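You operate a simulated robot arm through the tools that you are given. There is no shell and no other tool.

You are at the controls of a simulated robot arm. One attempt, no reset.

## Task
Add three shots of blue paste to the cup, then shut it in the vacuum box and start the pump.
Fine: Bring the slide back out to lift the cup, and leave the shot dial and the other cups as they are.
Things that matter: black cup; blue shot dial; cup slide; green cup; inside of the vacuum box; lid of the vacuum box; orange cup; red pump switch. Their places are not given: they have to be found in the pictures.

The check looks at the end state, three seconds after you hand in, the way a careful person would. Anything else that was tipped, shoved, dropped, spilled or broken makes it a failure.

## Robot
A 7-joint arm with a two-finger parallel gripper, fixed in place. Base frame: the origin is at the foot of the arm, x ahead of it, y to its left, z up; the work surface is at about z = 0. Units: m, degrees, N and s.
With the tool pointing down near the work surface it reaches from about 0.22 to 0.58 m from the base axis. Its first joint turns from -66.0 to 66.0 degrees. Payload 2.5 kg.
The TCP is the grasp point between the finger pads, 0.023 m short of the fingertips. In the tool frame z runs along the fingers and y along their closing line. The gripper opens to 0.094 m. The fingers are 0.038 m wide and 0.01 m thick; the gripper's body (0.054 by 0.096 m) begins 0.039 m behind the TCP.
Orientation is that of the tool frame in the base frame, as a unit quaternion [w, x, y, z]. With the fingers straight down and closing along the base's y, the tool's x points along the base's -x, its y along +y and its z along -z.

## Interface
- The arm moves only by the tool apply_moves. Its argument "steps" is a list of rows, each a list of 3 entries, a list of its own where there are three numbers: the closure, from 0 (fully open) to 1 (shut), then the shift along the tool's x, y, z in m, then the turn, a rotation vector about the tool's x, y, z in degrees. In form: [[claw, [tx, ty, tz], [wx, wy, wz]], ...]. A call has 1 to 20 rows; each row shifts and turns the commanded pose from where the row before left it, along the tool's axes as they then stand. Rows are played at 5 a second. More than 0.05 m and 8.6 degrees between two rows, or a gripper value outside its range, and nothing of the call is played. A pose out of reach is approached as far as the arm can. The call stops where the force on the tool passes 40 N (or 10 N more than at its start, if that is more) or the arm is blocked; 0.2 s more then pass. The fingers move at their own pace (about 0.108 m/s each) and stop on an object; they squeeze with about 39 N. The grip force told is the motor's: it shows also when the fingers shut on nothing. Time passes only in rows, and 0.2 s behind the last, so rows that do not move let the fingers close. The reply holds the time, the measured pose of the TCP, the force on the tool along the base axes, the opening and the grip force, in the units named above and with some noise, with the torque about the TCP (base axes, N m) and any sound that the robot's microphone picked up.
- Cameras (640 x 400 px; columns grow to the right, rows downward): "scene" is fixed at [0.1007, -0.3935, 0.5588]; the picture's right is [0.95, -0.31, 0.00], its down [-0.13, -0.40, -0.91] and it looks along [0.28, 0.86, -0.42] (base axes); focal length 324 px, centre (320, 200). "wrist" rides on the gripper at [0.086, 0.016, -0.075] in the tool frame; the picture's right is [-0.18, 0.98, 0.00], its down [-0.58, -0.11, -0.81] and it looks along [-0.79, -0.15, 0.59] (tool axes); focal length 243 px, centre (320, 200).
- grab_frame(camera): a new picture of that camera. The clock stands still meanwhile.
- measure_at(camera, pixels): for up to 12 pixels [column, row] of the newest picture of that camera ("zoom" is the newest enlarged one), the place [x, y, z] in the base frame of the surface seen there, good to about 0.003 m. The clock stands still meanwhile.
- enlarge(camera, box): a new picture of the part [left, top, right, bottom] of that camera's present view, enlarged. The clock stands still meanwhile.
- finish_job(): hands the job in; it is judged then, once.

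Open the gripper and draw the arm clear of the work before you hand the job in, unless the task says otherwise.

The tools are called after "Request:" as name(argument=value, ...) on one line, values as JSON. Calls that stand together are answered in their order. apply_moves: Moves the arm, as the interface text tells. Its arguments: {"type":"object","properties":{"steps":{"type":"array","items":{"type":"array"}}},"required":["steps"]} The other tools are called the same way: grab_frame (camera) takes a picture; measure_at (camera, pixels) gives the place of the surface under pixels of a picture; enlarge (camera, box) takes an enlarged picture of a part of a camera's view; finish_job () hands the job in.

At the start:

```text
clock: 0.0
eef_pos: [0.3022, 0.1268, 0.3401]
orientation: [0.0, -0.001, 1.0, 0.0]
ft_force: [1.0, 0.8, -0.6]
moment: [0.0, -0.01, -0.02]
width: 0.094
finger_force: 0.0
```

scene: 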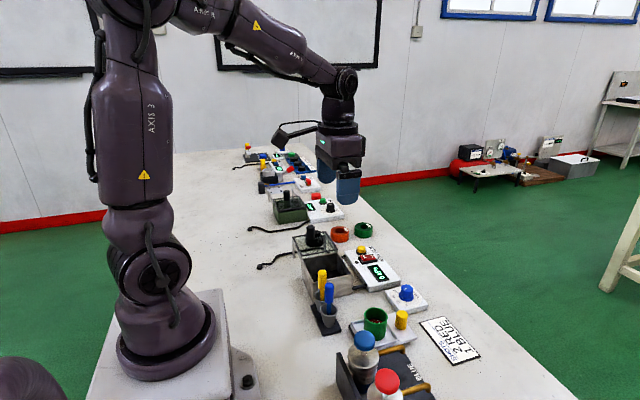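
wrist: 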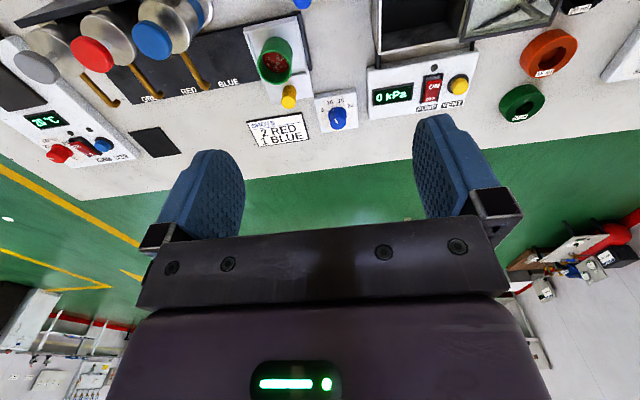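

The scene shows a row of equipment: bottles with blue/red caps around (365,350), a green cup at (375,320), a dial at (405,295), a vacuum box at (325,270). I'll enlarge both views to look more closely.

Request:
enlarge(camera="scene", box=[280, 220, 500, 400])

Request:
enlarge(camera="wrist", box=[0, 0, 340, 200])

Request:
enlarge(camera="wrist", box=[300, 0, 640, 200])

Request:
enlarge(camera="scene", box=[220, 130, 400, 260])

```text
2.22 times, centred on (390, 310) of scene
```

zoom: 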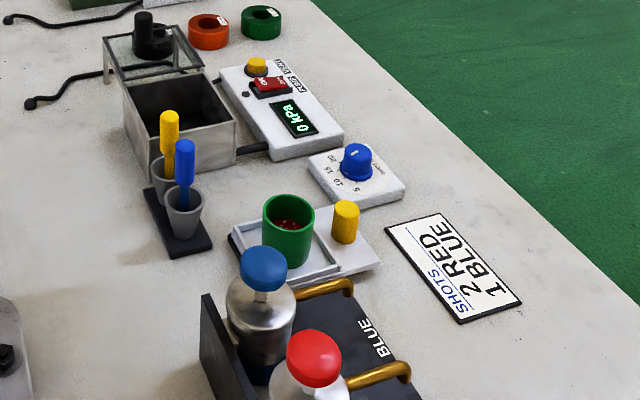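

```text
1.88 times, centred on (170, 100) of wrist
```

zoom: 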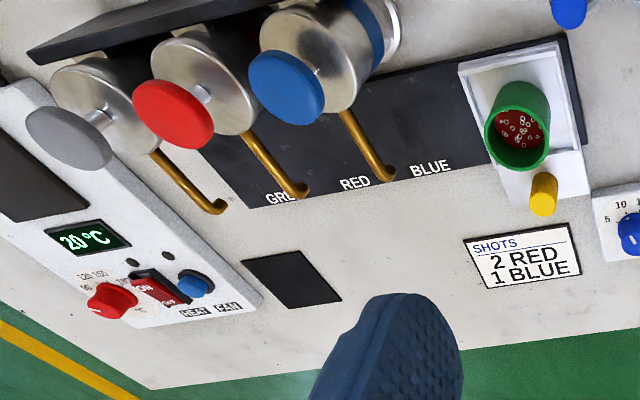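

```text
1.88 times, centred on (470, 100) of wrist
```

zoom: 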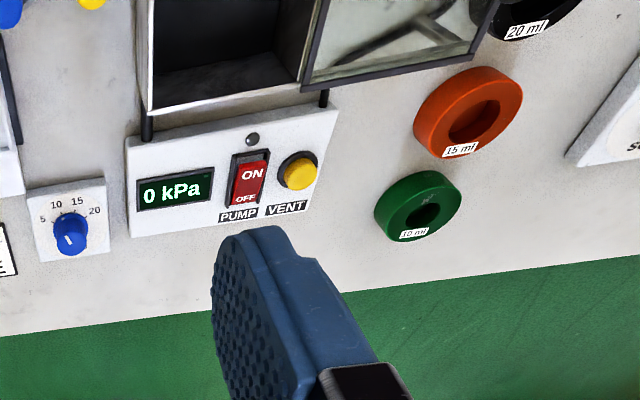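

```text
3.08 times, centred on (310, 195) of scene
```

zoom: 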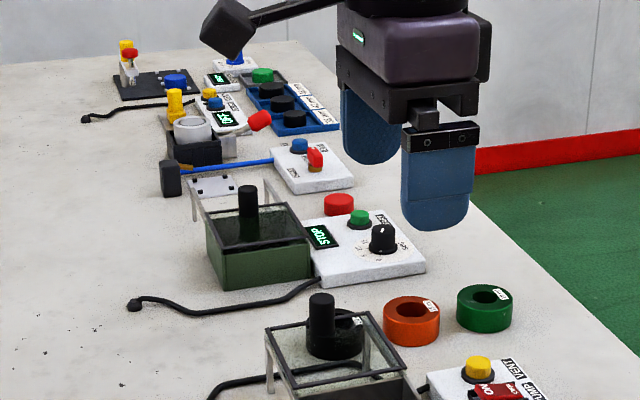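

The blue dispenser has a spout beside the slide, with the green cup standing on the slide. I'll take fresh pictures and measure key points.

Request:
enlarge(camera="wrist", box=[120, 0, 320, 120])

Request:
measure_at(camera="wrist", pixels=[[152, 40], [92, 55], [38, 68], [209, 86], [165, 92], [114, 103], [290, 102], [290, 92], [274, 78], [274, 50], [250, 30], [308, 100]])

Request:
measure_at(camera="scene", pixels=[[366, 337], [375, 308], [387, 313], [375, 323], [402, 313], [401, 325], [354, 331], [366, 348], [402, 324], [386, 346], [413, 339], [362, 322]])

```text
3.20 times, centred on (220, 60) of wrist
```

zoom: 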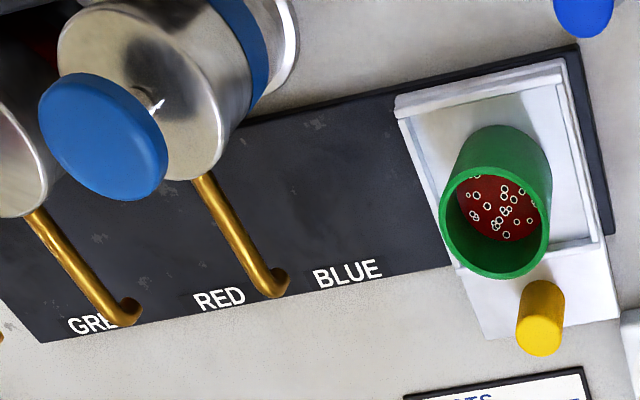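

```text
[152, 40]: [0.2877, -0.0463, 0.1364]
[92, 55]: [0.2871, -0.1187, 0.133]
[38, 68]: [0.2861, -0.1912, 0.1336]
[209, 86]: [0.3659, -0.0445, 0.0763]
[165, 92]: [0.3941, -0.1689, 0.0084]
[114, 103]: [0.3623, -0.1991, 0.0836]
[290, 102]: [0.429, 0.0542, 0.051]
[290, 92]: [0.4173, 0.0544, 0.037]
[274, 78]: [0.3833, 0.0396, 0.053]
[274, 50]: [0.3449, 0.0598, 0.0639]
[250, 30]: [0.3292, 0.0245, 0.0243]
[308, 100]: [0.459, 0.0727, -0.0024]
```

```text
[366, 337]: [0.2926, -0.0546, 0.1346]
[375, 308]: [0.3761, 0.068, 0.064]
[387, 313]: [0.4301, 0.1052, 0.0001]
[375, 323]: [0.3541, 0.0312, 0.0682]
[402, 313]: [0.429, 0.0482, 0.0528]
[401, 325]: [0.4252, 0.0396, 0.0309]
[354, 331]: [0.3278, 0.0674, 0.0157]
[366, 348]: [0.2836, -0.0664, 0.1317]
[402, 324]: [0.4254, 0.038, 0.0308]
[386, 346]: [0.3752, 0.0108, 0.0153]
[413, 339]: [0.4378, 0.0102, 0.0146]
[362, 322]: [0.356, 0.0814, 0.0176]
```

Next I measure the vacuum box, its lid, the pump switch, the dial and the coloured rings in both views.

Request:
enlarge(camera="scene", box=[270, 210, 420, 300])

Request:
measure_at(camera="zoom", pixels=[[196, 85], [210, 110], [155, 150], [240, 165], [120, 200], [240, 230], [200, 310], [330, 290], [230, 260], [300, 95], [400, 80], [410, 200]])

Request:
measure_at(camera="wrist", pixels=[[432, 82], [430, 96], [459, 86], [458, 82], [337, 118], [520, 104], [549, 54], [545, 72], [560, 38], [580, 5], [420, 30], [380, 45]])

```text
4.27 times, centred on (345, 255) of scene
```

zoom: 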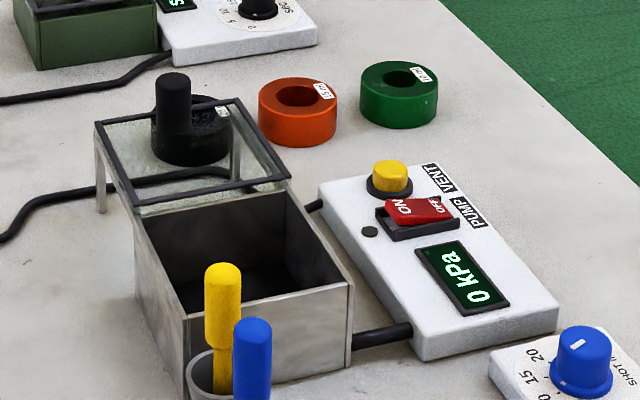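

```text
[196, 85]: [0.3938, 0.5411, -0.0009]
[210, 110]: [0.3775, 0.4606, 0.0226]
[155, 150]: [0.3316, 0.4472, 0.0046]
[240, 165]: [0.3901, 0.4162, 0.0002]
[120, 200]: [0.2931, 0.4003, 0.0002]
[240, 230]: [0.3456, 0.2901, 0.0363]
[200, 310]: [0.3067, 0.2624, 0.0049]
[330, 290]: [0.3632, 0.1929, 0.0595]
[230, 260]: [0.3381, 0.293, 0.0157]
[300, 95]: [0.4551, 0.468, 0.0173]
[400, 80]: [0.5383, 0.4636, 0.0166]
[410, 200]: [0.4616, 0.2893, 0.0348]
```

```text
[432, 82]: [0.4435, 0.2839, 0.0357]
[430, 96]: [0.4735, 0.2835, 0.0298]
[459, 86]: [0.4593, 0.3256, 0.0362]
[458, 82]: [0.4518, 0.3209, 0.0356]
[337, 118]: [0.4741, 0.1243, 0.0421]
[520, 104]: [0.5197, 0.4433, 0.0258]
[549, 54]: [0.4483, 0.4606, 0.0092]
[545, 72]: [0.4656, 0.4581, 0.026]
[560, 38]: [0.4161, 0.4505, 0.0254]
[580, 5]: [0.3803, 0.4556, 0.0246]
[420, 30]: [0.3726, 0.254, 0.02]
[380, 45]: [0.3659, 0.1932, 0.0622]
```

The rings near (545,60) and (520,104) in the wrist view sit far behind the box, and the open lid lies on a stand at y≈0.36. I move back and left for a better look at the vacuum box.

Request:
apply_moves(steps=[[0, [0.02, 0.04, -0.02], [0, 0, 0]], [0, [0.02, 0.04, -0.02], [0, 0, 0]], [0, [0.02, 0.04, -0.02], [0, 0, 0]], [0, [0, 0, 0], [0, 0, 0]]])

Request:
grab_frame(camera="wrist")

```text
clock: 1.0
eef_pos: [0.2425, 0.2478, 0.4014]
orientation: [0.001, 0.0, 1.0, -0.001]
ft_force: [-0.3, 0.1, 0.1]
moment: [-0.01, -0.02, -0.03]
width: 0.0939
finger_force: 0.1
```

```text
taken
```

wrist: 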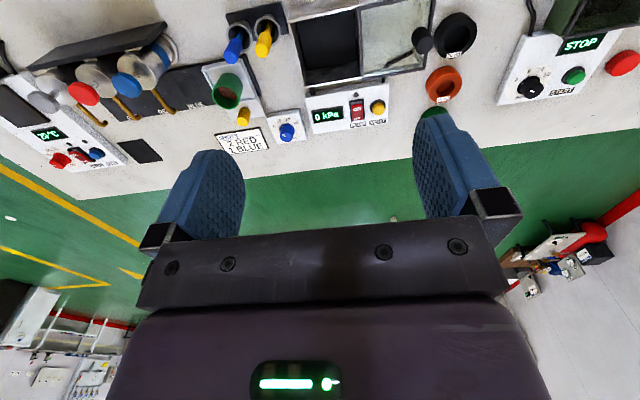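

The whole row is visible now: box at (340,45), lid at (395,40), knob at (422,40). I enlarge each station and measure.

Request:
enlarge(camera="wrist", box=[280, 0, 500, 130])

Request:
measure_at(camera="wrist", pixels=[[421, 39], [398, 52], [365, 75], [364, 70], [425, 67], [433, 5], [360, 8], [296, 25], [305, 80], [302, 84], [330, 50], [345, 65]])

Request:
enlarge(camera="wrist", box=[100, 0, 320, 140])

Request:
measure_at(camera="wrist", pixels=[[233, 50], [262, 46], [240, 28], [268, 26], [243, 113], [228, 73], [214, 93], [241, 93], [228, 108], [128, 87], [166, 110], [200, 105]])

```text
2.91 times, centred on (390, 65) of wrist
```

zoom: 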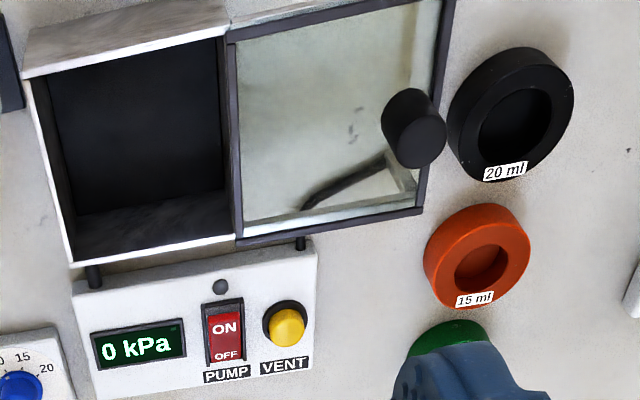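

```text
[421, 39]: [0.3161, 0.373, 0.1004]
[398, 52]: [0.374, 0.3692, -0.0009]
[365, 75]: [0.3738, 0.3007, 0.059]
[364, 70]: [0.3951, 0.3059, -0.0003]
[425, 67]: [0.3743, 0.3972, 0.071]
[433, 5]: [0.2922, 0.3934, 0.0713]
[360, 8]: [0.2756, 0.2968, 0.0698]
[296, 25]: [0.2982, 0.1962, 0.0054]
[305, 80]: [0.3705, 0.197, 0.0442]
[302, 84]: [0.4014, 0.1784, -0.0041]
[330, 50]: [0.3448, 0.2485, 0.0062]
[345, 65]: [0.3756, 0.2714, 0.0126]
```

```text
2.86 times, centred on (210, 70) of wrist
```

zoom: 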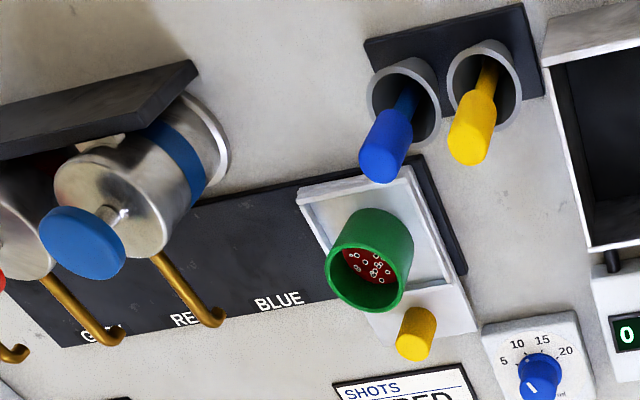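

```text
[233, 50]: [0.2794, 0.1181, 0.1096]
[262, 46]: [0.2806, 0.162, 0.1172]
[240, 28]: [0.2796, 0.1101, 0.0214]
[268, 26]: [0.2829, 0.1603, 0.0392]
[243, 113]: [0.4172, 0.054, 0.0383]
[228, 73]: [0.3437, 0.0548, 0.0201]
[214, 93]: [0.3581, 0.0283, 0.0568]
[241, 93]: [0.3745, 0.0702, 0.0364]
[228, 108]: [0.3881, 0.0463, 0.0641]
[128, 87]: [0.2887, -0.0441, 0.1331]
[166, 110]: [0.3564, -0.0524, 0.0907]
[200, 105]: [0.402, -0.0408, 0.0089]
```

I take a closer zoom on the box and lid for rim and knob measurements.

Request:
enlarge(camera="wrist", box=[280, 0, 450, 106])

Request:
measure_at(camera="zoom", pixels=[[40, 60], [60, 95], [100, 320], [70, 200], [180, 325], [270, 305], [300, 40], [283, 45], [180, 75], [100, 60], [200, 40], [285, 200]])

Request:
measure_at(camera="zoom", pixels=[[540, 165], [515, 150], [565, 170], [540, 200], [520, 130], [505, 200], [525, 280], [560, 100], [420, 295], [320, 310], [240, 240], [160, 150]])

```text
3.76 times, centred on (365, 53) of wrist
```

zoom: 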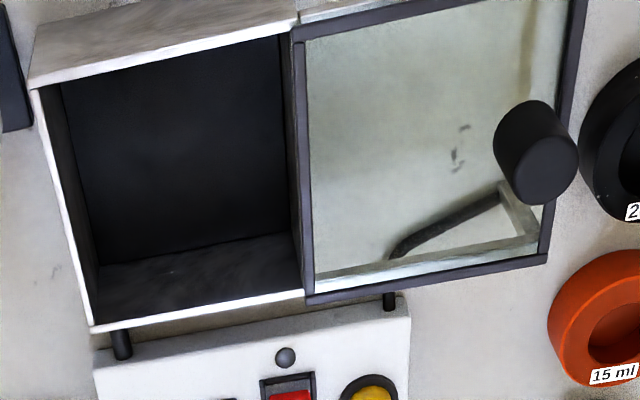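

```text
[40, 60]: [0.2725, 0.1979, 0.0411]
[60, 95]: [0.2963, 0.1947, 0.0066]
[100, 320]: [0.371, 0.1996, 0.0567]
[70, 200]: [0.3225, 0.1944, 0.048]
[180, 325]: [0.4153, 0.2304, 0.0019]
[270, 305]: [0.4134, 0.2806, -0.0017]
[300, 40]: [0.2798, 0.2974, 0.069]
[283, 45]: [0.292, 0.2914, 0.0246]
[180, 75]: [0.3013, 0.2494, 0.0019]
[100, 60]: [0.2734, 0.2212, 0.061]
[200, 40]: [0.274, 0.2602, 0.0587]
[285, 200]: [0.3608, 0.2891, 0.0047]
```

```text
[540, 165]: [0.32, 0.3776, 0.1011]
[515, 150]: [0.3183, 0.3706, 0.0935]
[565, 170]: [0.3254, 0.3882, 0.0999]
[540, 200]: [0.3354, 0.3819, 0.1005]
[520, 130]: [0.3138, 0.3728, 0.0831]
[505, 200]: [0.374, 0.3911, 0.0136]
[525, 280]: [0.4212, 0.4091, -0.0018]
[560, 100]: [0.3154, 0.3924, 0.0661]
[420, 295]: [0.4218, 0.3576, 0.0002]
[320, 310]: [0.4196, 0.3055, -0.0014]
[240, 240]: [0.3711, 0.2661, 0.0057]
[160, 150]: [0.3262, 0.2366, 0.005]
```

The knob of the slide is near (0.427,0.051), the blue spout near (0.366,−0.045,0.08). I move above the knob with the gripper half-open, tilt the tool 20° so the camera stays clear of the spouts, and look again.

Request:
apply_moves(steps=[[0.4, [-0.024, -0.0246, 0.024], [0, 0, 0]], [0.4, [-0.024, -0.0246, 0.024], [0, 0, 0]], [0.4, [-0.024, -0.0246, 0.024], [0, 0, 0]], [0.4, [-0.024, -0.0246, 0.024], [0, 0, 0]], [0.4, [-0.024, -0.0246, 0.024], [0, 0, 0]], [0.4, [-0.024, -0.0246, 0.024], [0, 0, 0]], [0.4, [-0.024, -0.0246, 0.024], [0, 0, 0]], [0.4, [-0.024, -0.0246, 0.024], [0, 0, 0]], [0.4, [0, 0, 0], [0, 6.667, 0]], [0.4, [0, 0, 0], [0, 6.667, 0]], [0.4, [0, 0, 0], [0, 6.667, 0]], [0.4, [0, 0, 0], [0, 0, 0]]])

Request:
grab_frame(camera="wrist")

Request:
grab_frame(camera="scene")

```text
clock: 3.6
eef_pos: [0.4342, 0.0504, 0.208]
orientation: [-0.175, 0.0, 0.985, 0.001]
ft_force: [-1.0, -0.4, 0.6]
moment: [0.0, -0.01, 0.02]
width: 0.0563
finger_force: 0.1
```

```text
taken
```

wrist: 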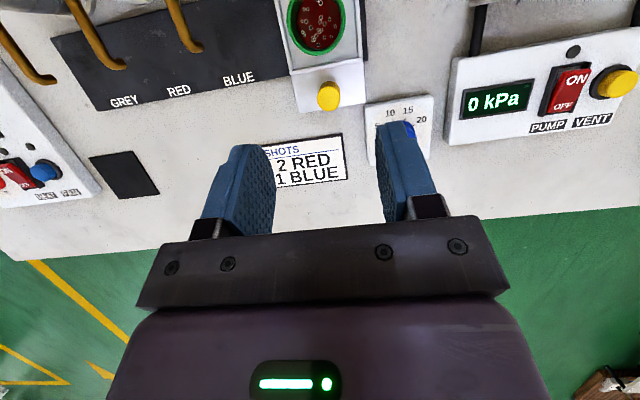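

```text
taken
```

scene: 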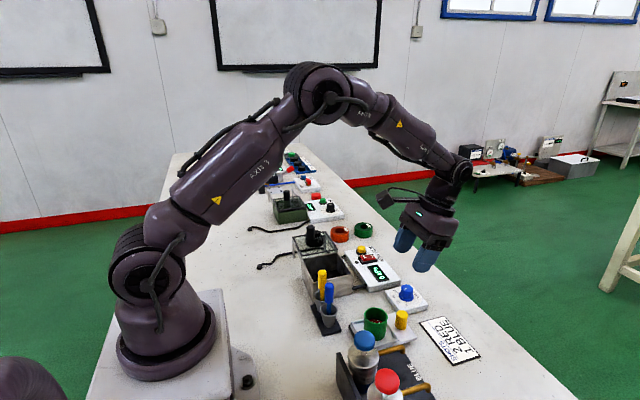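

The wrist view shows the yellow knob at (328,96), cup rim at (317,25) and blue spout tip at (193,47). I measure these.

Request:
measure_at(camera="wrist", pixels=[[328, 98], [321, 90], [338, 92], [328, 86], [194, 48], [190, 40], [238, 78], [288, 25], [347, 25], [317, 52], [299, 108], [364, 102]])

Request:
enlarge(camera="wrist", box=[140, 0, 400, 130])

```text
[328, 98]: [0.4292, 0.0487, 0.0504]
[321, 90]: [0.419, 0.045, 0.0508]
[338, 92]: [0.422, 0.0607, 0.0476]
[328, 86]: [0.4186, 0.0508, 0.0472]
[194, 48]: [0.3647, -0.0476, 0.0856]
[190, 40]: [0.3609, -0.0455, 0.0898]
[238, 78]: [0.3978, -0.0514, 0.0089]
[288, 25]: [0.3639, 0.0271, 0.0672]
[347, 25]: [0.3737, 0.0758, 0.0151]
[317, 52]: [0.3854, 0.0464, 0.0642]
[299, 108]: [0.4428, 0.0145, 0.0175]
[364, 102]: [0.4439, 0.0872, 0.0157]
```

```text
2.46 times, centred on (270, 65) of wrist
```

zoom: 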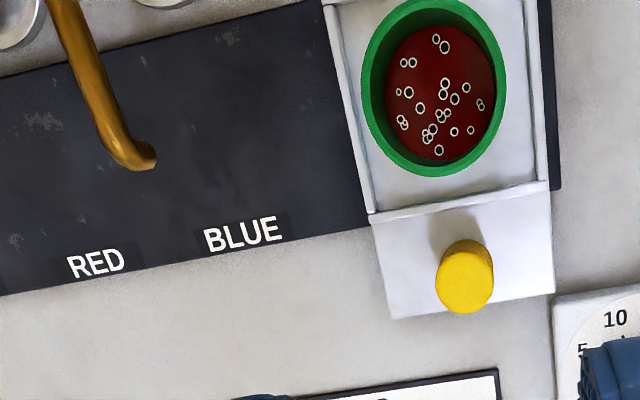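

Knob centre is about (0.427,0.051), top z≈0.05, and fingers straddle it. I descend to z≈0.052 and close on it.

Request:
apply_moves(steps=[[0.4, [-0.0133, 0, 0.0366], [0, 0, 0]], [0.4, [-0.0133, 0, 0.0366], [0, 0, 0]], [0.4, [-0.0133, 0, 0.0366], [0, 0, 0]], [0.4, [-0.0133, 0.0005, 0.0366], [0, 0, 0]], [0.4, [0, 0, 0], [0, 0, 0]], [1, [0, 0, 0], [0, 0, 0]], [1, [0, 0, 0], [0, 0, 0]], [1, [0, 0, 0], [0, 0, 0]]])

Request:
grab_frame(camera="wrist")

Request:
enlarge(camera="scene", box=[320, 200, 500, 400])

```text
clock: 5.4
eef_pos: [0.4332, 0.0495, 0.0499]
orientation: [-0.174, 0.001, 0.985, -0.001]
ft_force: [3.0, -10.2, -7.3]
moment: [0.58, 0.16, 0.05]
width: 0.0237
finger_force: 45.3
```

```text
taken
```

wrist: 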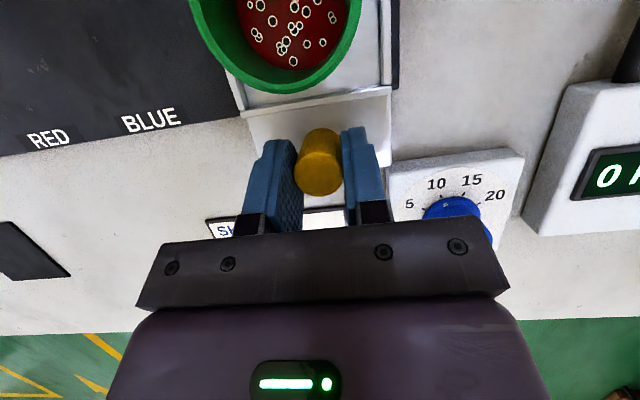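

```text
2.00 times, centred on (410, 300) of scene
```

zoom: 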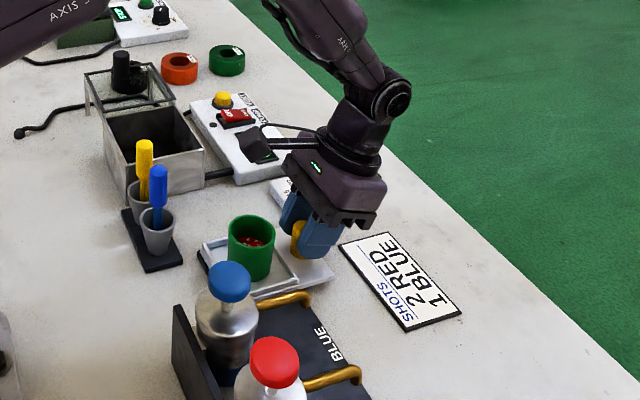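

The knob is held (width 0.024). I drag the slide toward −y in small rows, heading for the blue spout.

Request:
apply_moves(steps=[[1, [0, -0.006, 0], [0, 0, 0]], [1, [0, -0.01, 0], [0, 0, 0]], [1, [0, -0.01, 0], [0, 0, 0]], [1, [0, -0.01, 0], [0, 0, 0]], [1, [0, -0.01, 0], [0, 0, 0]], [1, [0, -0.01, 0], [0, 0, 0]], [1, [0, -0.01, 0], [0, 0, 0]], [1, [0, -0.01, 0], [0, 0, 0]], [1, [0, -0.01, 0], [0, 0, 0]], [1, [0, -0.005, 0], [0, 0, 0]], [1, [0, 0, 0], [0, 0, 0]]])

Request:
grab_frame(camera="wrist")

Request:
enlarge(camera="scene", box=[320, 200, 500, 400])

```text
clock: 7.8
eef_pos: [0.432, -0.041, 0.0515]
orientation: [-0.176, -0.001, 0.984, 0.0]
ft_force: [-8.7, -1.9, -21.9]
moment: [0.43, 0.51, 0.01]
width: 0.0238
finger_force: 45.3
```

```text
taken
```

wrist: 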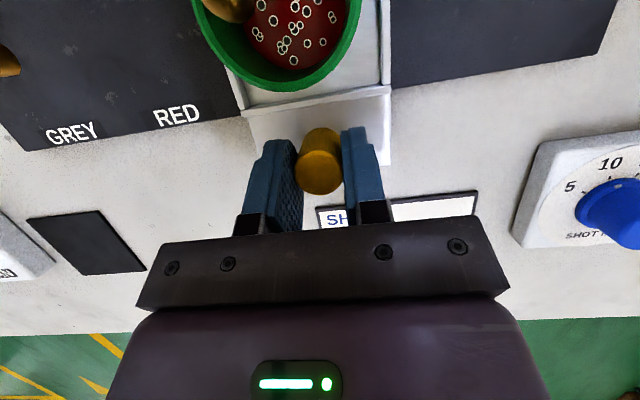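

```text
2.00 times, centred on (410, 300) of scene
```

zoom: 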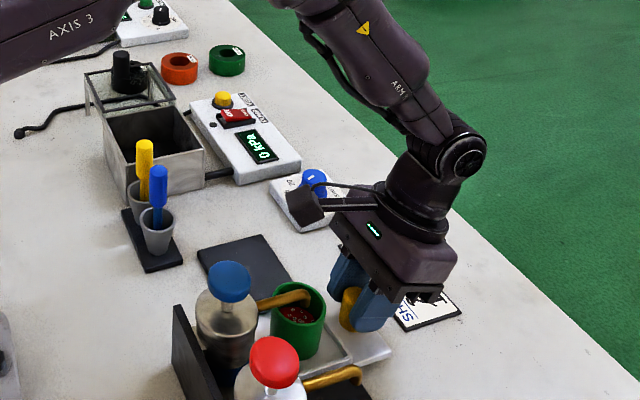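

The slide is under the blue spout, nearly centred. I measure the spout end and cup rim in the wrist and scene views to see the remaining offset.

Request:
measure_at(camera="wrist", pixels=[[225, 12], [235, 15], [215, 8], [245, 5], [275, 85], [352, 30], [200, 20], [318, 175]])

Request:
measure_at(camera="zoom", pixels=[[305, 296], [298, 293], [275, 300], [326, 310], [302, 284], [298, 325], [275, 320], [322, 330]])

Request:
enlarge(camera="scene", box=[410, 320, 520, 389])

Request:
enlarge(camera="scene", box=[400, 320, 510, 400])

```text
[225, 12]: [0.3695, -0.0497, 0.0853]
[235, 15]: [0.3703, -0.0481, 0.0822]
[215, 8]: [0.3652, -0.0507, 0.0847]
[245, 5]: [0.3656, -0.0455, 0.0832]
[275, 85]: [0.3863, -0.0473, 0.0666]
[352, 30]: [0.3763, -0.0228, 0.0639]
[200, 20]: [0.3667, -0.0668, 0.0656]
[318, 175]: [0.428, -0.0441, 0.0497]
```

```text
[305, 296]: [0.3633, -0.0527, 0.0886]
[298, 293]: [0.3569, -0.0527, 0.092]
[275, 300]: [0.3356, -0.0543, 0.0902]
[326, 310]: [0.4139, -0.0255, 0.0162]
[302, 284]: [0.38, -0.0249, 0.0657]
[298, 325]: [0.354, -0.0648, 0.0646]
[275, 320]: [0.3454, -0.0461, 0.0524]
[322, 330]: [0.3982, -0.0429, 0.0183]
```

```text
5.80 times, centred on (465, 354) of scene
```

zoom: 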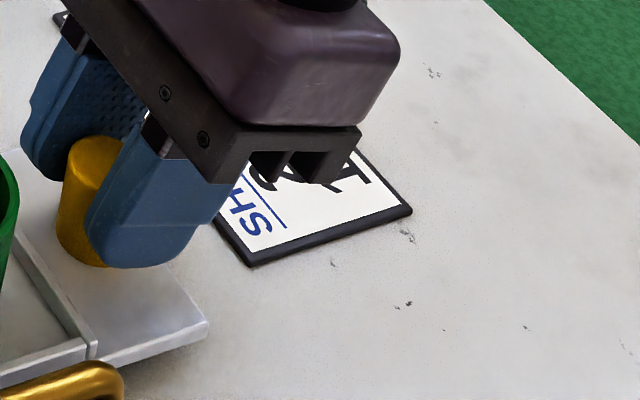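

```text
5.00 times, centred on (455, 360) of scene
```

zoom: 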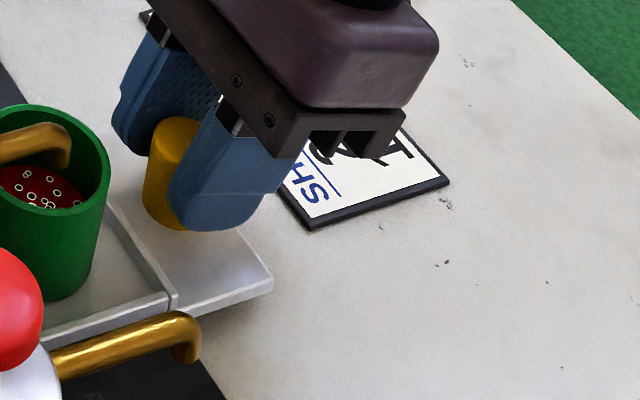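

Cup centre is about y=−0.044 and the spout about −0.047, so I nudge 3 mm more, release the knob and rise straight up.

Request:
apply_moves(steps=[[1, [0, -0.003, 0], [0, 0, 0]], [1, [0, 0, 0], [0, 0, 0]], [0.4, [0, 0, 0], [0, 0, 0]], [0.4, [0, 0, 0], [0, 0, 0]], [0.4, [0.0103, 0, -0.0282], [0, 0, 0]], [0.4, [0.0103, 0, -0.0282], [0, 0, 0]], [0.4, [0.0137, 0, -0.0376], [0, 0, 0]], [0.4, [0.0137, 0, -0.0376], [0, 0, 0]], [0.4, [0.0137, 0, -0.0376], [0, 0, 0]], [0.4, [0, 0, 0], [0, 0, 0]]])

Request:
grab_frame(camera="wrist")

Request:
enlarge(camera="scene", box=[320, 280, 480, 400])

```text
clock: 10.0
eef_pos: [0.4333, -0.0434, 0.2355]
orientation: [-0.174, 0.0, 0.985, -0.001]
ft_force: [-0.5, -0.5, -0.5]
moment: [0.01, 0.02, 0.03]
width: 0.0564
finger_force: 0.1
```

```text
taken
```

wrist: 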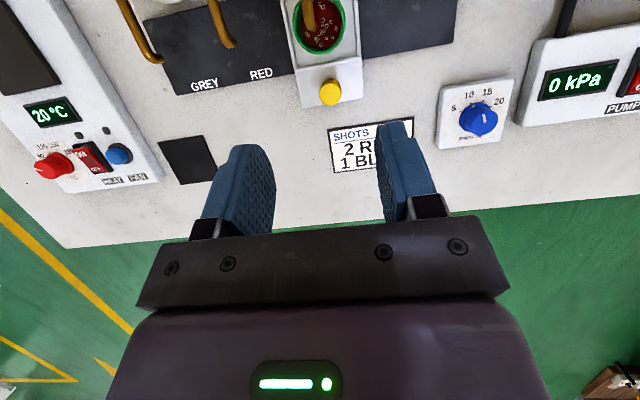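

```text
3.33 times, centred on (400, 340) of scene
```

zoom: 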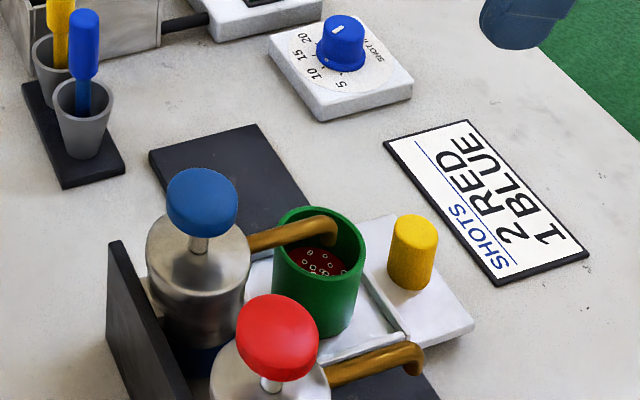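

The spout now hangs inside the cup's opening. I measure the blue plunger head for pressing.

Request:
measure_at(camera="zoom", pixels=[[203, 195], [170, 195], [236, 195], [203, 170], [203, 215], [200, 240], [200, 258], [278, 325]])

```text
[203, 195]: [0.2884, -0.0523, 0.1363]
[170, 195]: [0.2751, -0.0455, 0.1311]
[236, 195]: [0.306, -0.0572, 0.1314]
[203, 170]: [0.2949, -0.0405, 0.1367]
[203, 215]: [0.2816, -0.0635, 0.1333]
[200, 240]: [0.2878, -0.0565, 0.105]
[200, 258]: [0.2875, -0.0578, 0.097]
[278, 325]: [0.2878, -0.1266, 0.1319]
```

Plunger head centre ≈ (0.289,−0.049), top z≈0.136. I untilt, close the gripper and move above it.

Request:
apply_moves(steps=[[1, [0, 0, 0], [0, -6.667, 0]], [1, [0, 0, 0], [0, -6.667, 0]], [1, [0, 0, 0], [0, -6.667, 0]], [1, [0.036, -0.0014, 0.009], [0, 0, 0]], [1, [0.036, -0.0014, 0.009], [0, 0, 0]], [1, [0.036, -0.0014, 0.009], [0, 0, 0]], [1, [0.036, -0.0014, 0.009], [0, 0, 0]], [1, [0, 0, 0], [0, 0, 0]]])

Request:
enlarge(camera="scene", box=[320, 280, 480, 400])

Request:
grab_frame(camera="wrist")

```text
clock: 11.8
eef_pos: [0.2901, -0.0473, 0.1946]
orientation: [0.001, 0.0, 1.0, 0.0]
ft_force: [0.2, 0.0, -0.3]
moment: [0.02, 0.0, -0.02]
width: 0.0
finger_force: 39.4
```

```text
3.33 times, centred on (400, 340) of scene
```

zoom: 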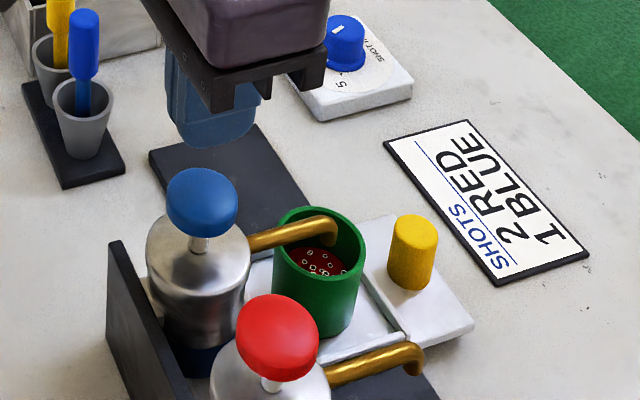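

```text
taken
```

wrist: 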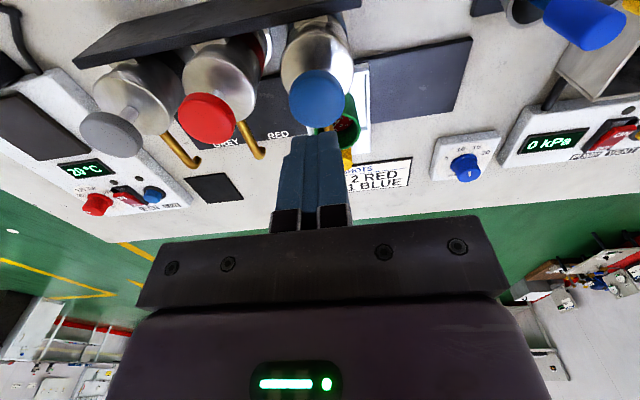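

The closed fingertips stand about 35 mm above the blue head. I lower to just above it then press in small steps.

Request:
apply_moves(steps=[[1, [0, 0, 0.015], [0, 0, 0]], [1, [0, 0, 0.014], [0, 0, 0]], [1, [0, 0, 0.004], [0, 0, 0]], [1, [0, 0, 0.004], [0, 0, 0]], [1, [0, 0, 0.004], [0, 0, 0]], [1, [0, 0, 0], [0, 0, 0]]])

Request:
enlarge(camera="scene", box=[320, 280, 480, 400])

```text
clock: 13.2
eef_pos: [0.2886, -0.0504, 0.1557]
orientation: [0.0, 0.001, 1.0, 0.0]
ft_force: [2.6, -0.7, 2.9]
moment: [0.01, -0.04, 0.01]
width: 0.0
finger_force: 38.9
```

```text
3.33 times, centred on (400, 340) of scene
```

zoom: 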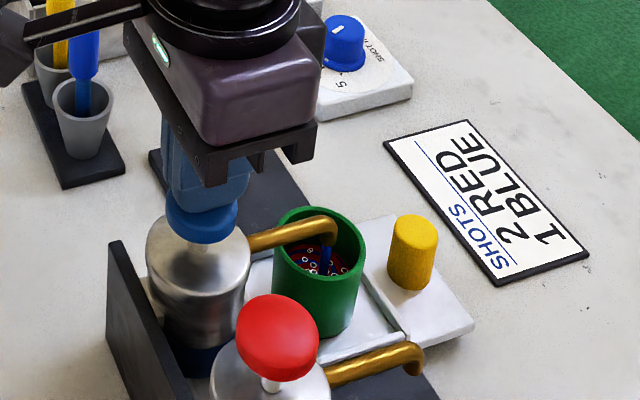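

Blue paste is already flowing at (325,258) with light force 2.9 N. I continue down to finish the stroke of the first shot.

Request:
apply_moves(steps=[[1, [0, 0, 0.004], [0, 0, 0]], [1, [0, 0, 0.004], [0, 0, 0]], [1, [0, 0, 0], [0, 0, 0]]])

Request:
enlarge(camera="scene", box=[320, 280, 480, 400])

```text
clock: 14.0
eef_pos: [0.2894, -0.0491, 0.1477]
orientation: [0.0, 0.0, 1.0, 0.0]
ft_force: [1.6, -2.2, 5.9]
moment: [-0.05, 0.08, 0.01]
width: 0.0
finger_force: 39.2
```

```text
3.33 times, centred on (400, 340) of scene
```

zoom: 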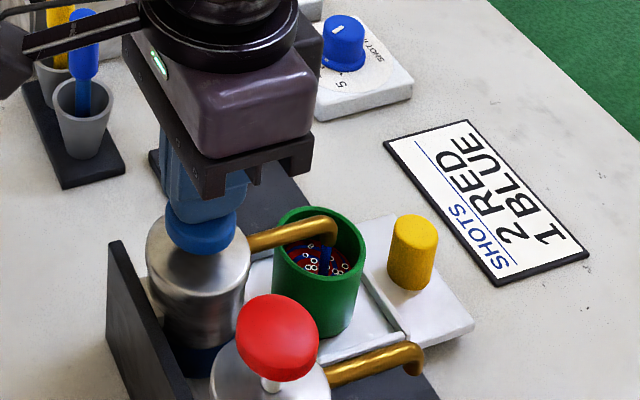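

Force rises spring-like (5.9 N) and flow goes on. I press further until it bottoms out.

Request:
apply_moves(steps=[[1, [0, 0, 0.003], [0, 0, 0]], [1, [0, 0, 0.003], [0, 0, 0]], [1, [0, 0, 0.003], [0, 0, 0]], [1, [0, 0, 0], [0, 0, 0]]])

Request:
enlarge(camera="scene", box=[320, 280, 480, 400])

```text
clock: 14.9
eef_pos: [0.2885, -0.049, 0.139]
orientation: [-0.001, -0.001, 1.0, 0.001]
ft_force: [-6.1, 1.6, 19.7]
moment: [-0.01, 0.04, 0.05]
width: 0.0003
finger_force: 38.8
stopped in row 4: the force on the tool passed its limit at 41 N (the readings are from after the stop); the commanded pose is now the measured one
```

```text
3.33 times, centred on (400, 340) of scene
```

zoom: 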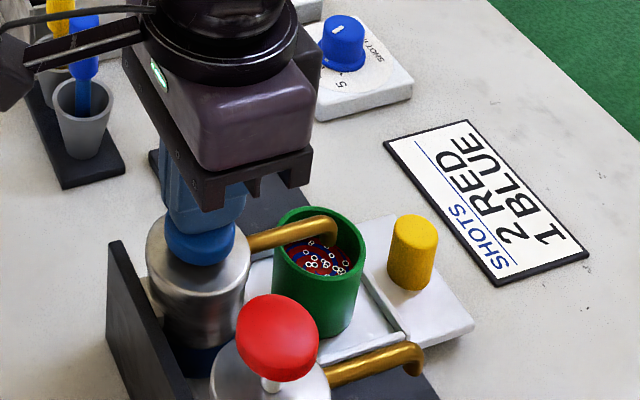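

Bottomed out at TCP z≈0.139 (stroke ~20 mm). I raise fully clear of the head, let it return, and check the cup.

Request:
apply_moves(steps=[[1, [0, 0, -0.008], [0, 0, 0]], [1, [0, 0, -0.012], [0, 0, 0]], [1, [0, 0, -0.016], [0, 0, 0]], [1, [0, 0, 0], [0, 0, 0]], [1, [0, 0, 0], [0, 0, 0]]])

Request:
enlarge(camera="scene", box=[360, 320, 440, 370])

Request:
enlarge(camera="scene", box=[320, 280, 480, 400])

```text
clock: 16.1
eef_pos: [0.2897, -0.0487, 0.1764]
orientation: [-0.001, 0.0, 1.0, 0.0]
ft_force: [-0.4, 0.6, 0.1]
moment: [-0.01, 0.0, -0.01]
width: 0.0
finger_force: 39.2
```

```text
8.00 times, centred on (400, 345) of scene
```

zoom: 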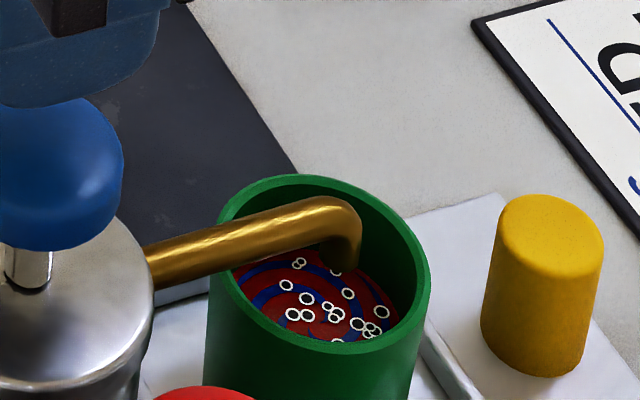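

```text
3.33 times, centred on (400, 340) of scene
```

zoom: 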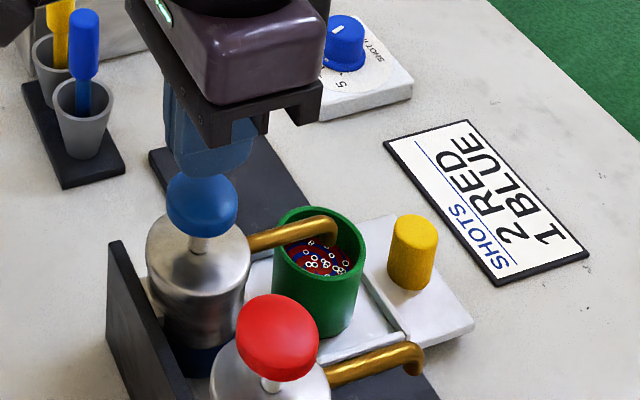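

One shot is in (blue swirl in the cup), head back up. I do the second press down to the bottom.

Request:
apply_moves(steps=[[1, [0, 0, 0.012], [0, 0, 0]], [1, [0, 0, 0.006], [0, 0, 0]], [1, [0, 0, 0.005], [0, 0, 0]], [1, [0, 0, 0.005], [0, 0, 0]], [1, [0, 0, 0.005], [0, 0, 0]], [1, [0, 0, 0.003], [0, 0, 0]], [1, [0, 0, 0.002], [0, 0, 0]], [1, [0, 0, 0], [0, 0, 0]], [1, [0, 0, 0], [0, 0, 0]]])

Request:
enlarge(camera="scene", box=[360, 320, 440, 370])

```text
clock: 17.7
eef_pos: [0.2888, -0.0489, 0.1401]
orientation: [0.0, -0.001, 1.0, 0.002]
ft_force: [-6.9, 1.1, 21.7]
moment: [0.04, 0.1, 0.06]
width: 0.0001
finger_force: 39.2
stopped in row 7: the force on the tool passed its limit at 46 N (the readings are from after the stop); the commanded pose is now the measured one
```

```text
8.00 times, centred on (400, 345) of scene
```

zoom: 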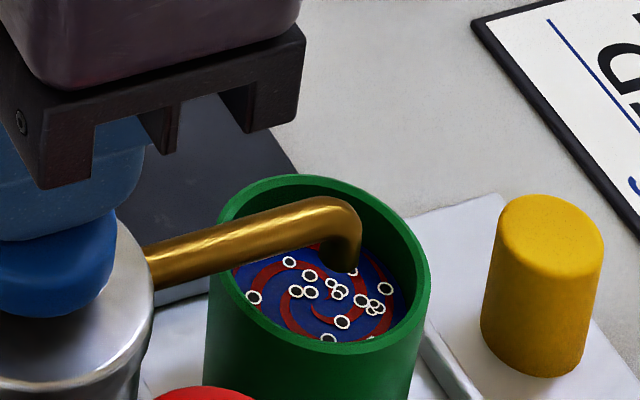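

Bottomed again and the swirl is clearly bluer: two shots. I release fully.

Request:
apply_moves(steps=[[1, [0, 0, -0.008], [0, 0, 0]], [1, [0, 0, -0.012], [0, 0, 0]], [1, [0, 0, -0.016], [0, 0, 0]], [1, [0, 0, 0], [0, 0, 0]], [1, [0, 0, 0], [0, 0, 0]]])

Request:
enlarge(camera="scene", box=[360, 320, 440, 370])

```text
clock: 18.9
eef_pos: [0.2898, -0.0481, 0.1762]
orientation: [-0.002, -0.001, 1.0, 0.0]
ft_force: [-0.3, -1.3, -0.9]
moment: [0.01, -0.03, -0.02]
width: 0.0
finger_force: 39.2
```

```text
8.00 times, centred on (400, 345) of scene
```

zoom: 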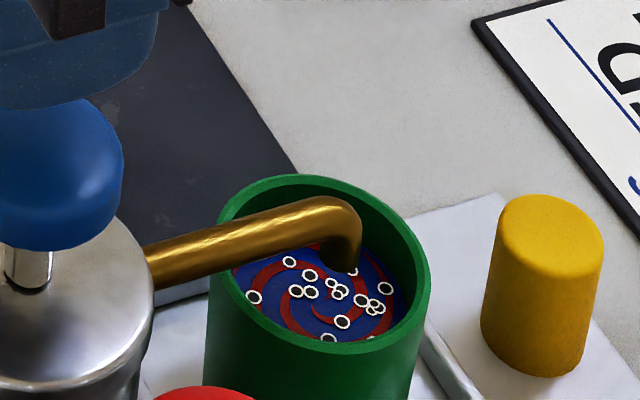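

The head has returned and nothing drips. Third and last press.

Request:
apply_moves(steps=[[1, [0, 0, 0.012], [0, 0, 0]], [1, [0, 0, 0.006], [0, 0, 0]], [1, [0, 0, 0.005], [0, 0, 0]], [1, [0, 0, 0.005], [0, 0, 0]], [1, [0, 0, 0.005], [0, 0, 0]], [1, [0, 0, 0.003], [0, 0, 0]], [1, [0, 0, 0.002], [0, 0, 0]], [1, [0, 0, 0], [0, 0, 0]], [1, [0, 0, 0], [0, 0, 0]]])

Request:
enlarge(camera="scene", box=[360, 320, 440, 370])

```text
clock: 20.5
eef_pos: [0.2901, -0.0487, 0.1409]
orientation: [-0.001, 0.0, 1.0, 0.001]
ft_force: [-6.3, 1.4, 23.1]
moment: [0.06, 0.18, 0.09]
width: 0.0
finger_force: 39.3
stopped in row 7: the force on the tool passed its limit at 47 N (the readings are from after the stop); the commanded pose is now the measured one
```

```text
8.00 times, centred on (400, 345) of scene
```

zoom: 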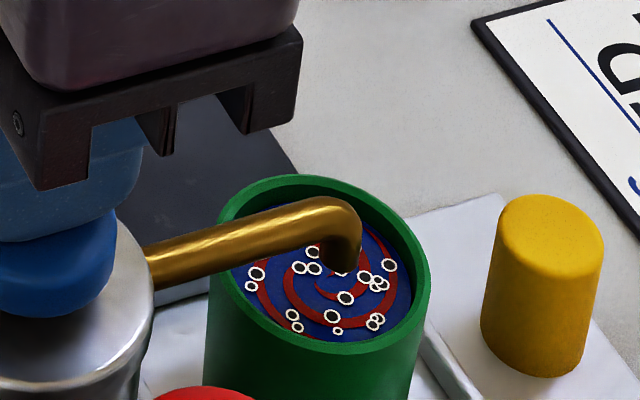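

The paste level rose a third time and is bluer still. I release, rise, go back above the slide knob with the gripper opened partway and tilt again.

Request:
apply_moves(steps=[[1, [0, 0, -0.01], [0, 0, 0]], [1, [0, 0, -0.025], [0, 0, 0]], [1, [0, 0, -0.03], [0, 0, 0]], [1, [0, 0, -0.03], [0, 0, 0]], [0.4, [-0.036, 0.0007, 0], [0, 0, 0]], [0.4, [-0.036, 0.0007, 0], [0, 0, 0]], [0.4, [-0.036, 0.0007, 0], [0, 0, 0]], [0.4, [-0.036, 0.0007, 0], [0, 0, 0]], [0.4, [0, 0, 0], [0, 6.667, 0]], [0.4, [0, 0, 0], [0, 6.667, 0]], [0.4, [0, 0, 0], [0, 6.667, 0]], [0.4, [0, 0, 0], [0, 0, 0]], [0.4, [0, 0, 0], [0, 0, 0]]])

Request:
grab_frame(camera="wrist")

Request:
enlarge(camera="scene", box=[320, 280, 480, 400])

```text
clock: 23.3
eef_pos: [0.4314, -0.0461, 0.2341]
orientation: [-0.175, 0.0, 0.985, 0.0]
ft_force: [0.7, 0.0, 0.1]
moment: [0.0, -0.02, -0.02]
width: 0.0567
finger_force: 0.0
```

```text
taken
```

wrist: 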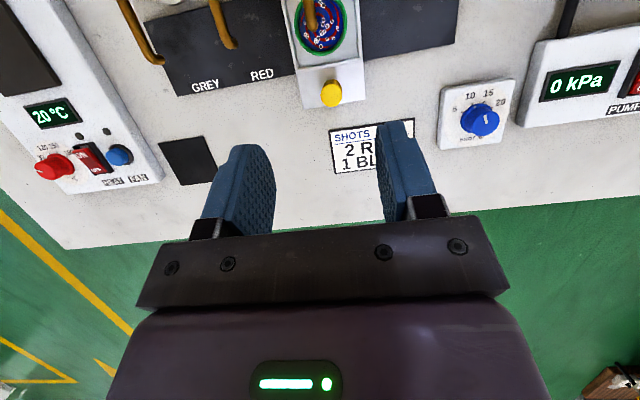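

```text
3.33 times, centred on (400, 340) of scene
```

zoom: 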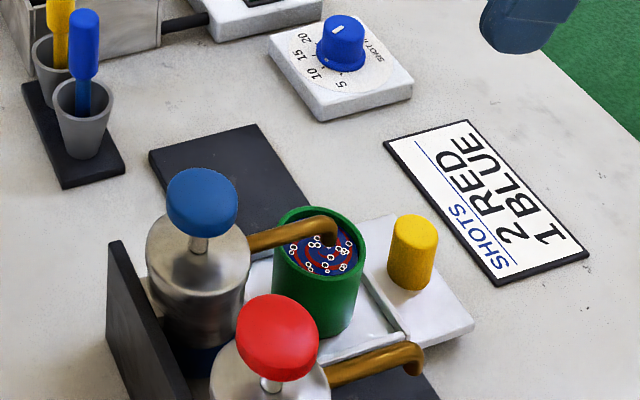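

The view matches the earlier one after release, with the slide unmoved. I descend on the knob and grip it.

Request:
apply_moves(steps=[[0.4, [-0.0128, 0.0005, 0.0341], [0, 0, 0]], [0.4, [-0.0128, 0.0005, 0.0341], [0, 0, 0]], [0.4, [-0.0128, 0.0005, 0.0341], [0, 0, 0]], [0.4, [-0.0128, 0.0005, 0.0341], [0, 0, 0]], [0.4, [-0.0128, 0.0005, 0.0341], [0, 0, 0]], [0.4, [0, 0, 0], [0, 0, 0]], [1, [0, 0, 0], [0, 0, 0]], [1, [0, 0, 0], [0, 0, 0]], [1, [0, 0, 0], [0, 0, 0]]])

Request:
grab_frame(camera="wrist")

```text
clock: 25.3
eef_pos: [0.4358, -0.0451, 0.0516]
orientation: [-0.174, 0.0, 0.985, 0.0]
ft_force: [7.3, -0.8, -7.3]
moment: [-0.51, 0.54, 0.04]
width: 0.0237
finger_force: 45.1
```

```text
taken
```

wrist: 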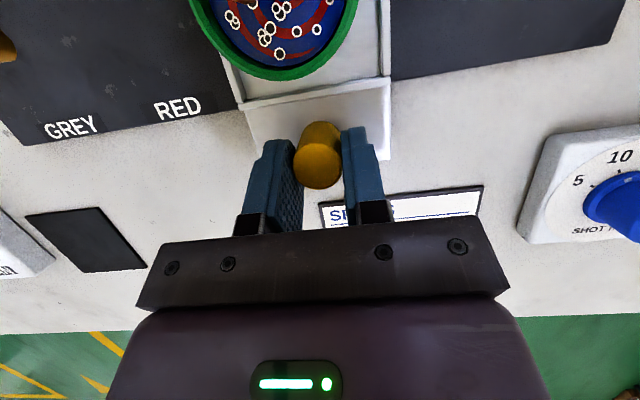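

Gripped (width 0.0237). I pull the slide back out toward +y smoothly.

Request:
apply_moves(steps=[[1, [0, 0.004, 0], [0, 0, 0]], [1, [0, 0.007, 0], [0, 0, 0]], [1, [0, 0.009, 0], [0, 0, 0]], [1, [0, 0.009, 0], [0, 0, 0]], [1, [0, 0.009, 0], [0, 0, 0]], [1, [0, 0.009, 0], [0, 0, 0]], [1, [0, 0.009, 0], [0, 0, 0]], [1, [0, 0.009, 0], [0, 0, 0]], [1, [0, 0.009, 0], [0, 0, 0]], [1, [0, 0.008, 0], [0, 0, 0]], [1, [0, 0.007, 0], [0, 0, 0]], [1, [0, 0.005, 0], [0, 0, 0]], [1, [0, 0.002, 0], [0, 0, 0]], [1, [0, 0, 0], [0, 0, 0]]])

Request:
grab_frame(camera="wrist")

Request:
enlarge(camera="scene", box=[320, 280, 480, 400])

```text
clock: 28.3
eef_pos: [0.4345, 0.0503, 0.0521]
orientation: [-0.174, 0.0, 0.985, -0.002]
ft_force: [4.5, -16.7, -8.1]
moment: [0.6, -0.96, 0.11]
width: 0.0237
finger_force: 45.0
```

```text
taken
```

wrist: 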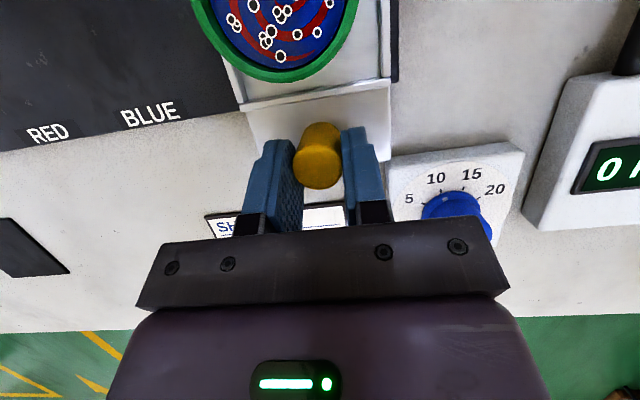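

```text
3.33 times, centred on (400, 340) of scene
```

zoom: 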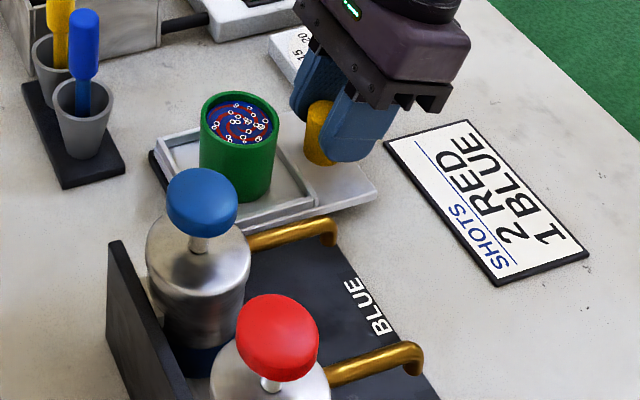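

The slide is home (resting against its stop, −17 N). I release the knob and rise to see the cup.

Request:
apply_moves(steps=[[1, [0, -0.001, 0], [0, 0, 0]], [0.4, [0, 0, 0], [0, 0, 0]], [0.4, [0, 0, 0], [0, 0, 0]], [0.4, [0.0103, 0, -0.0282], [0, 0, 0]], [0.4, [0.0137, 0, -0.0376], [0, 0, 0]], [0.4, [0.0137, 0, -0.0376], [0, 0, 0]], [0.4, [0.0137, 0, -0.0376], [0, 0, 0]], [0, [0, 0, 0], [0, -6.667, 0]], [0, [0, 0, 0], [0, -6.667, 0]], [0, [0, 0, 0], [0, -6.667, 0]], [0, [0, 0, 0], [0, 0, 0]]])

Request:
grab_frame(camera="wrist")

Request:
enlarge(camera="scene", box=[340, 270, 440, 345])

```text
clock: 30.7
eef_pos: [0.4332, 0.0511, 0.2016]
orientation: [0.0, 0.0, 1.0, 0.0]
ft_force: [0.1, 0.4, 0.4]
moment: [-0.02, 0.03, -0.01]
width: 0.0943
finger_force: 0.1
```

```text
taken
```

wrist: 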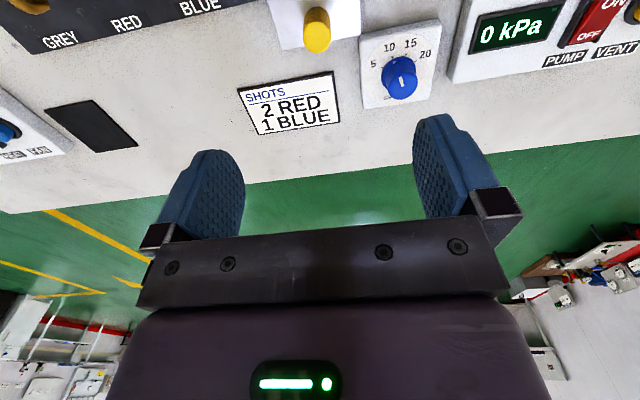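

```text
5.33 times, centred on (390, 308) of scene
```

zoom: 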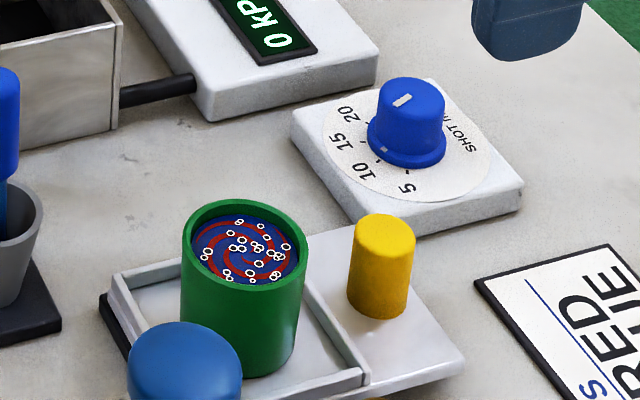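

Slide home and cup upright with swirled paste below the rim. I measure the rim and box.

Request:
measure_at(camera="zoom", pixels=[[188, 245], [301, 250], [250, 205], [240, 286], [187, 300], [298, 310], [245, 330], [243, 250], [240, 370], [160, 330]])

Request:
enlarge(camera="scene", box=[280, 230, 400, 320])

```text
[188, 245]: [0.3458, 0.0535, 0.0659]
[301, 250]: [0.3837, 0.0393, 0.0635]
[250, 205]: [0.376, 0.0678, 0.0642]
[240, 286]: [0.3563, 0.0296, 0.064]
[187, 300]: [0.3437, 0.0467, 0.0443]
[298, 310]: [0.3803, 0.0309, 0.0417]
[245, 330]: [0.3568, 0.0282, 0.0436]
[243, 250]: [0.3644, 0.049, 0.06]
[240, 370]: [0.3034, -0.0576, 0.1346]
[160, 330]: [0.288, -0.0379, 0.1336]
```

```text
4.44 times, centred on (340, 275) of scene
```

zoom: 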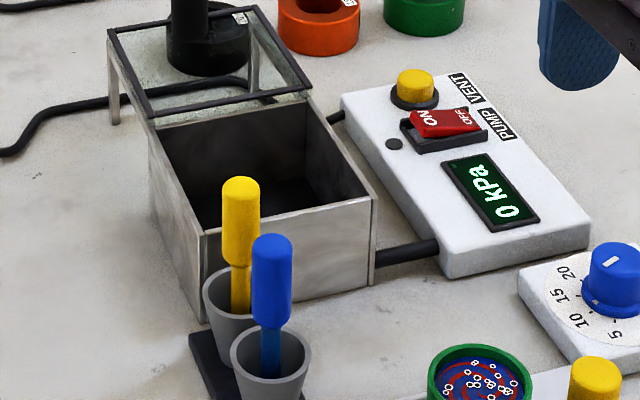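

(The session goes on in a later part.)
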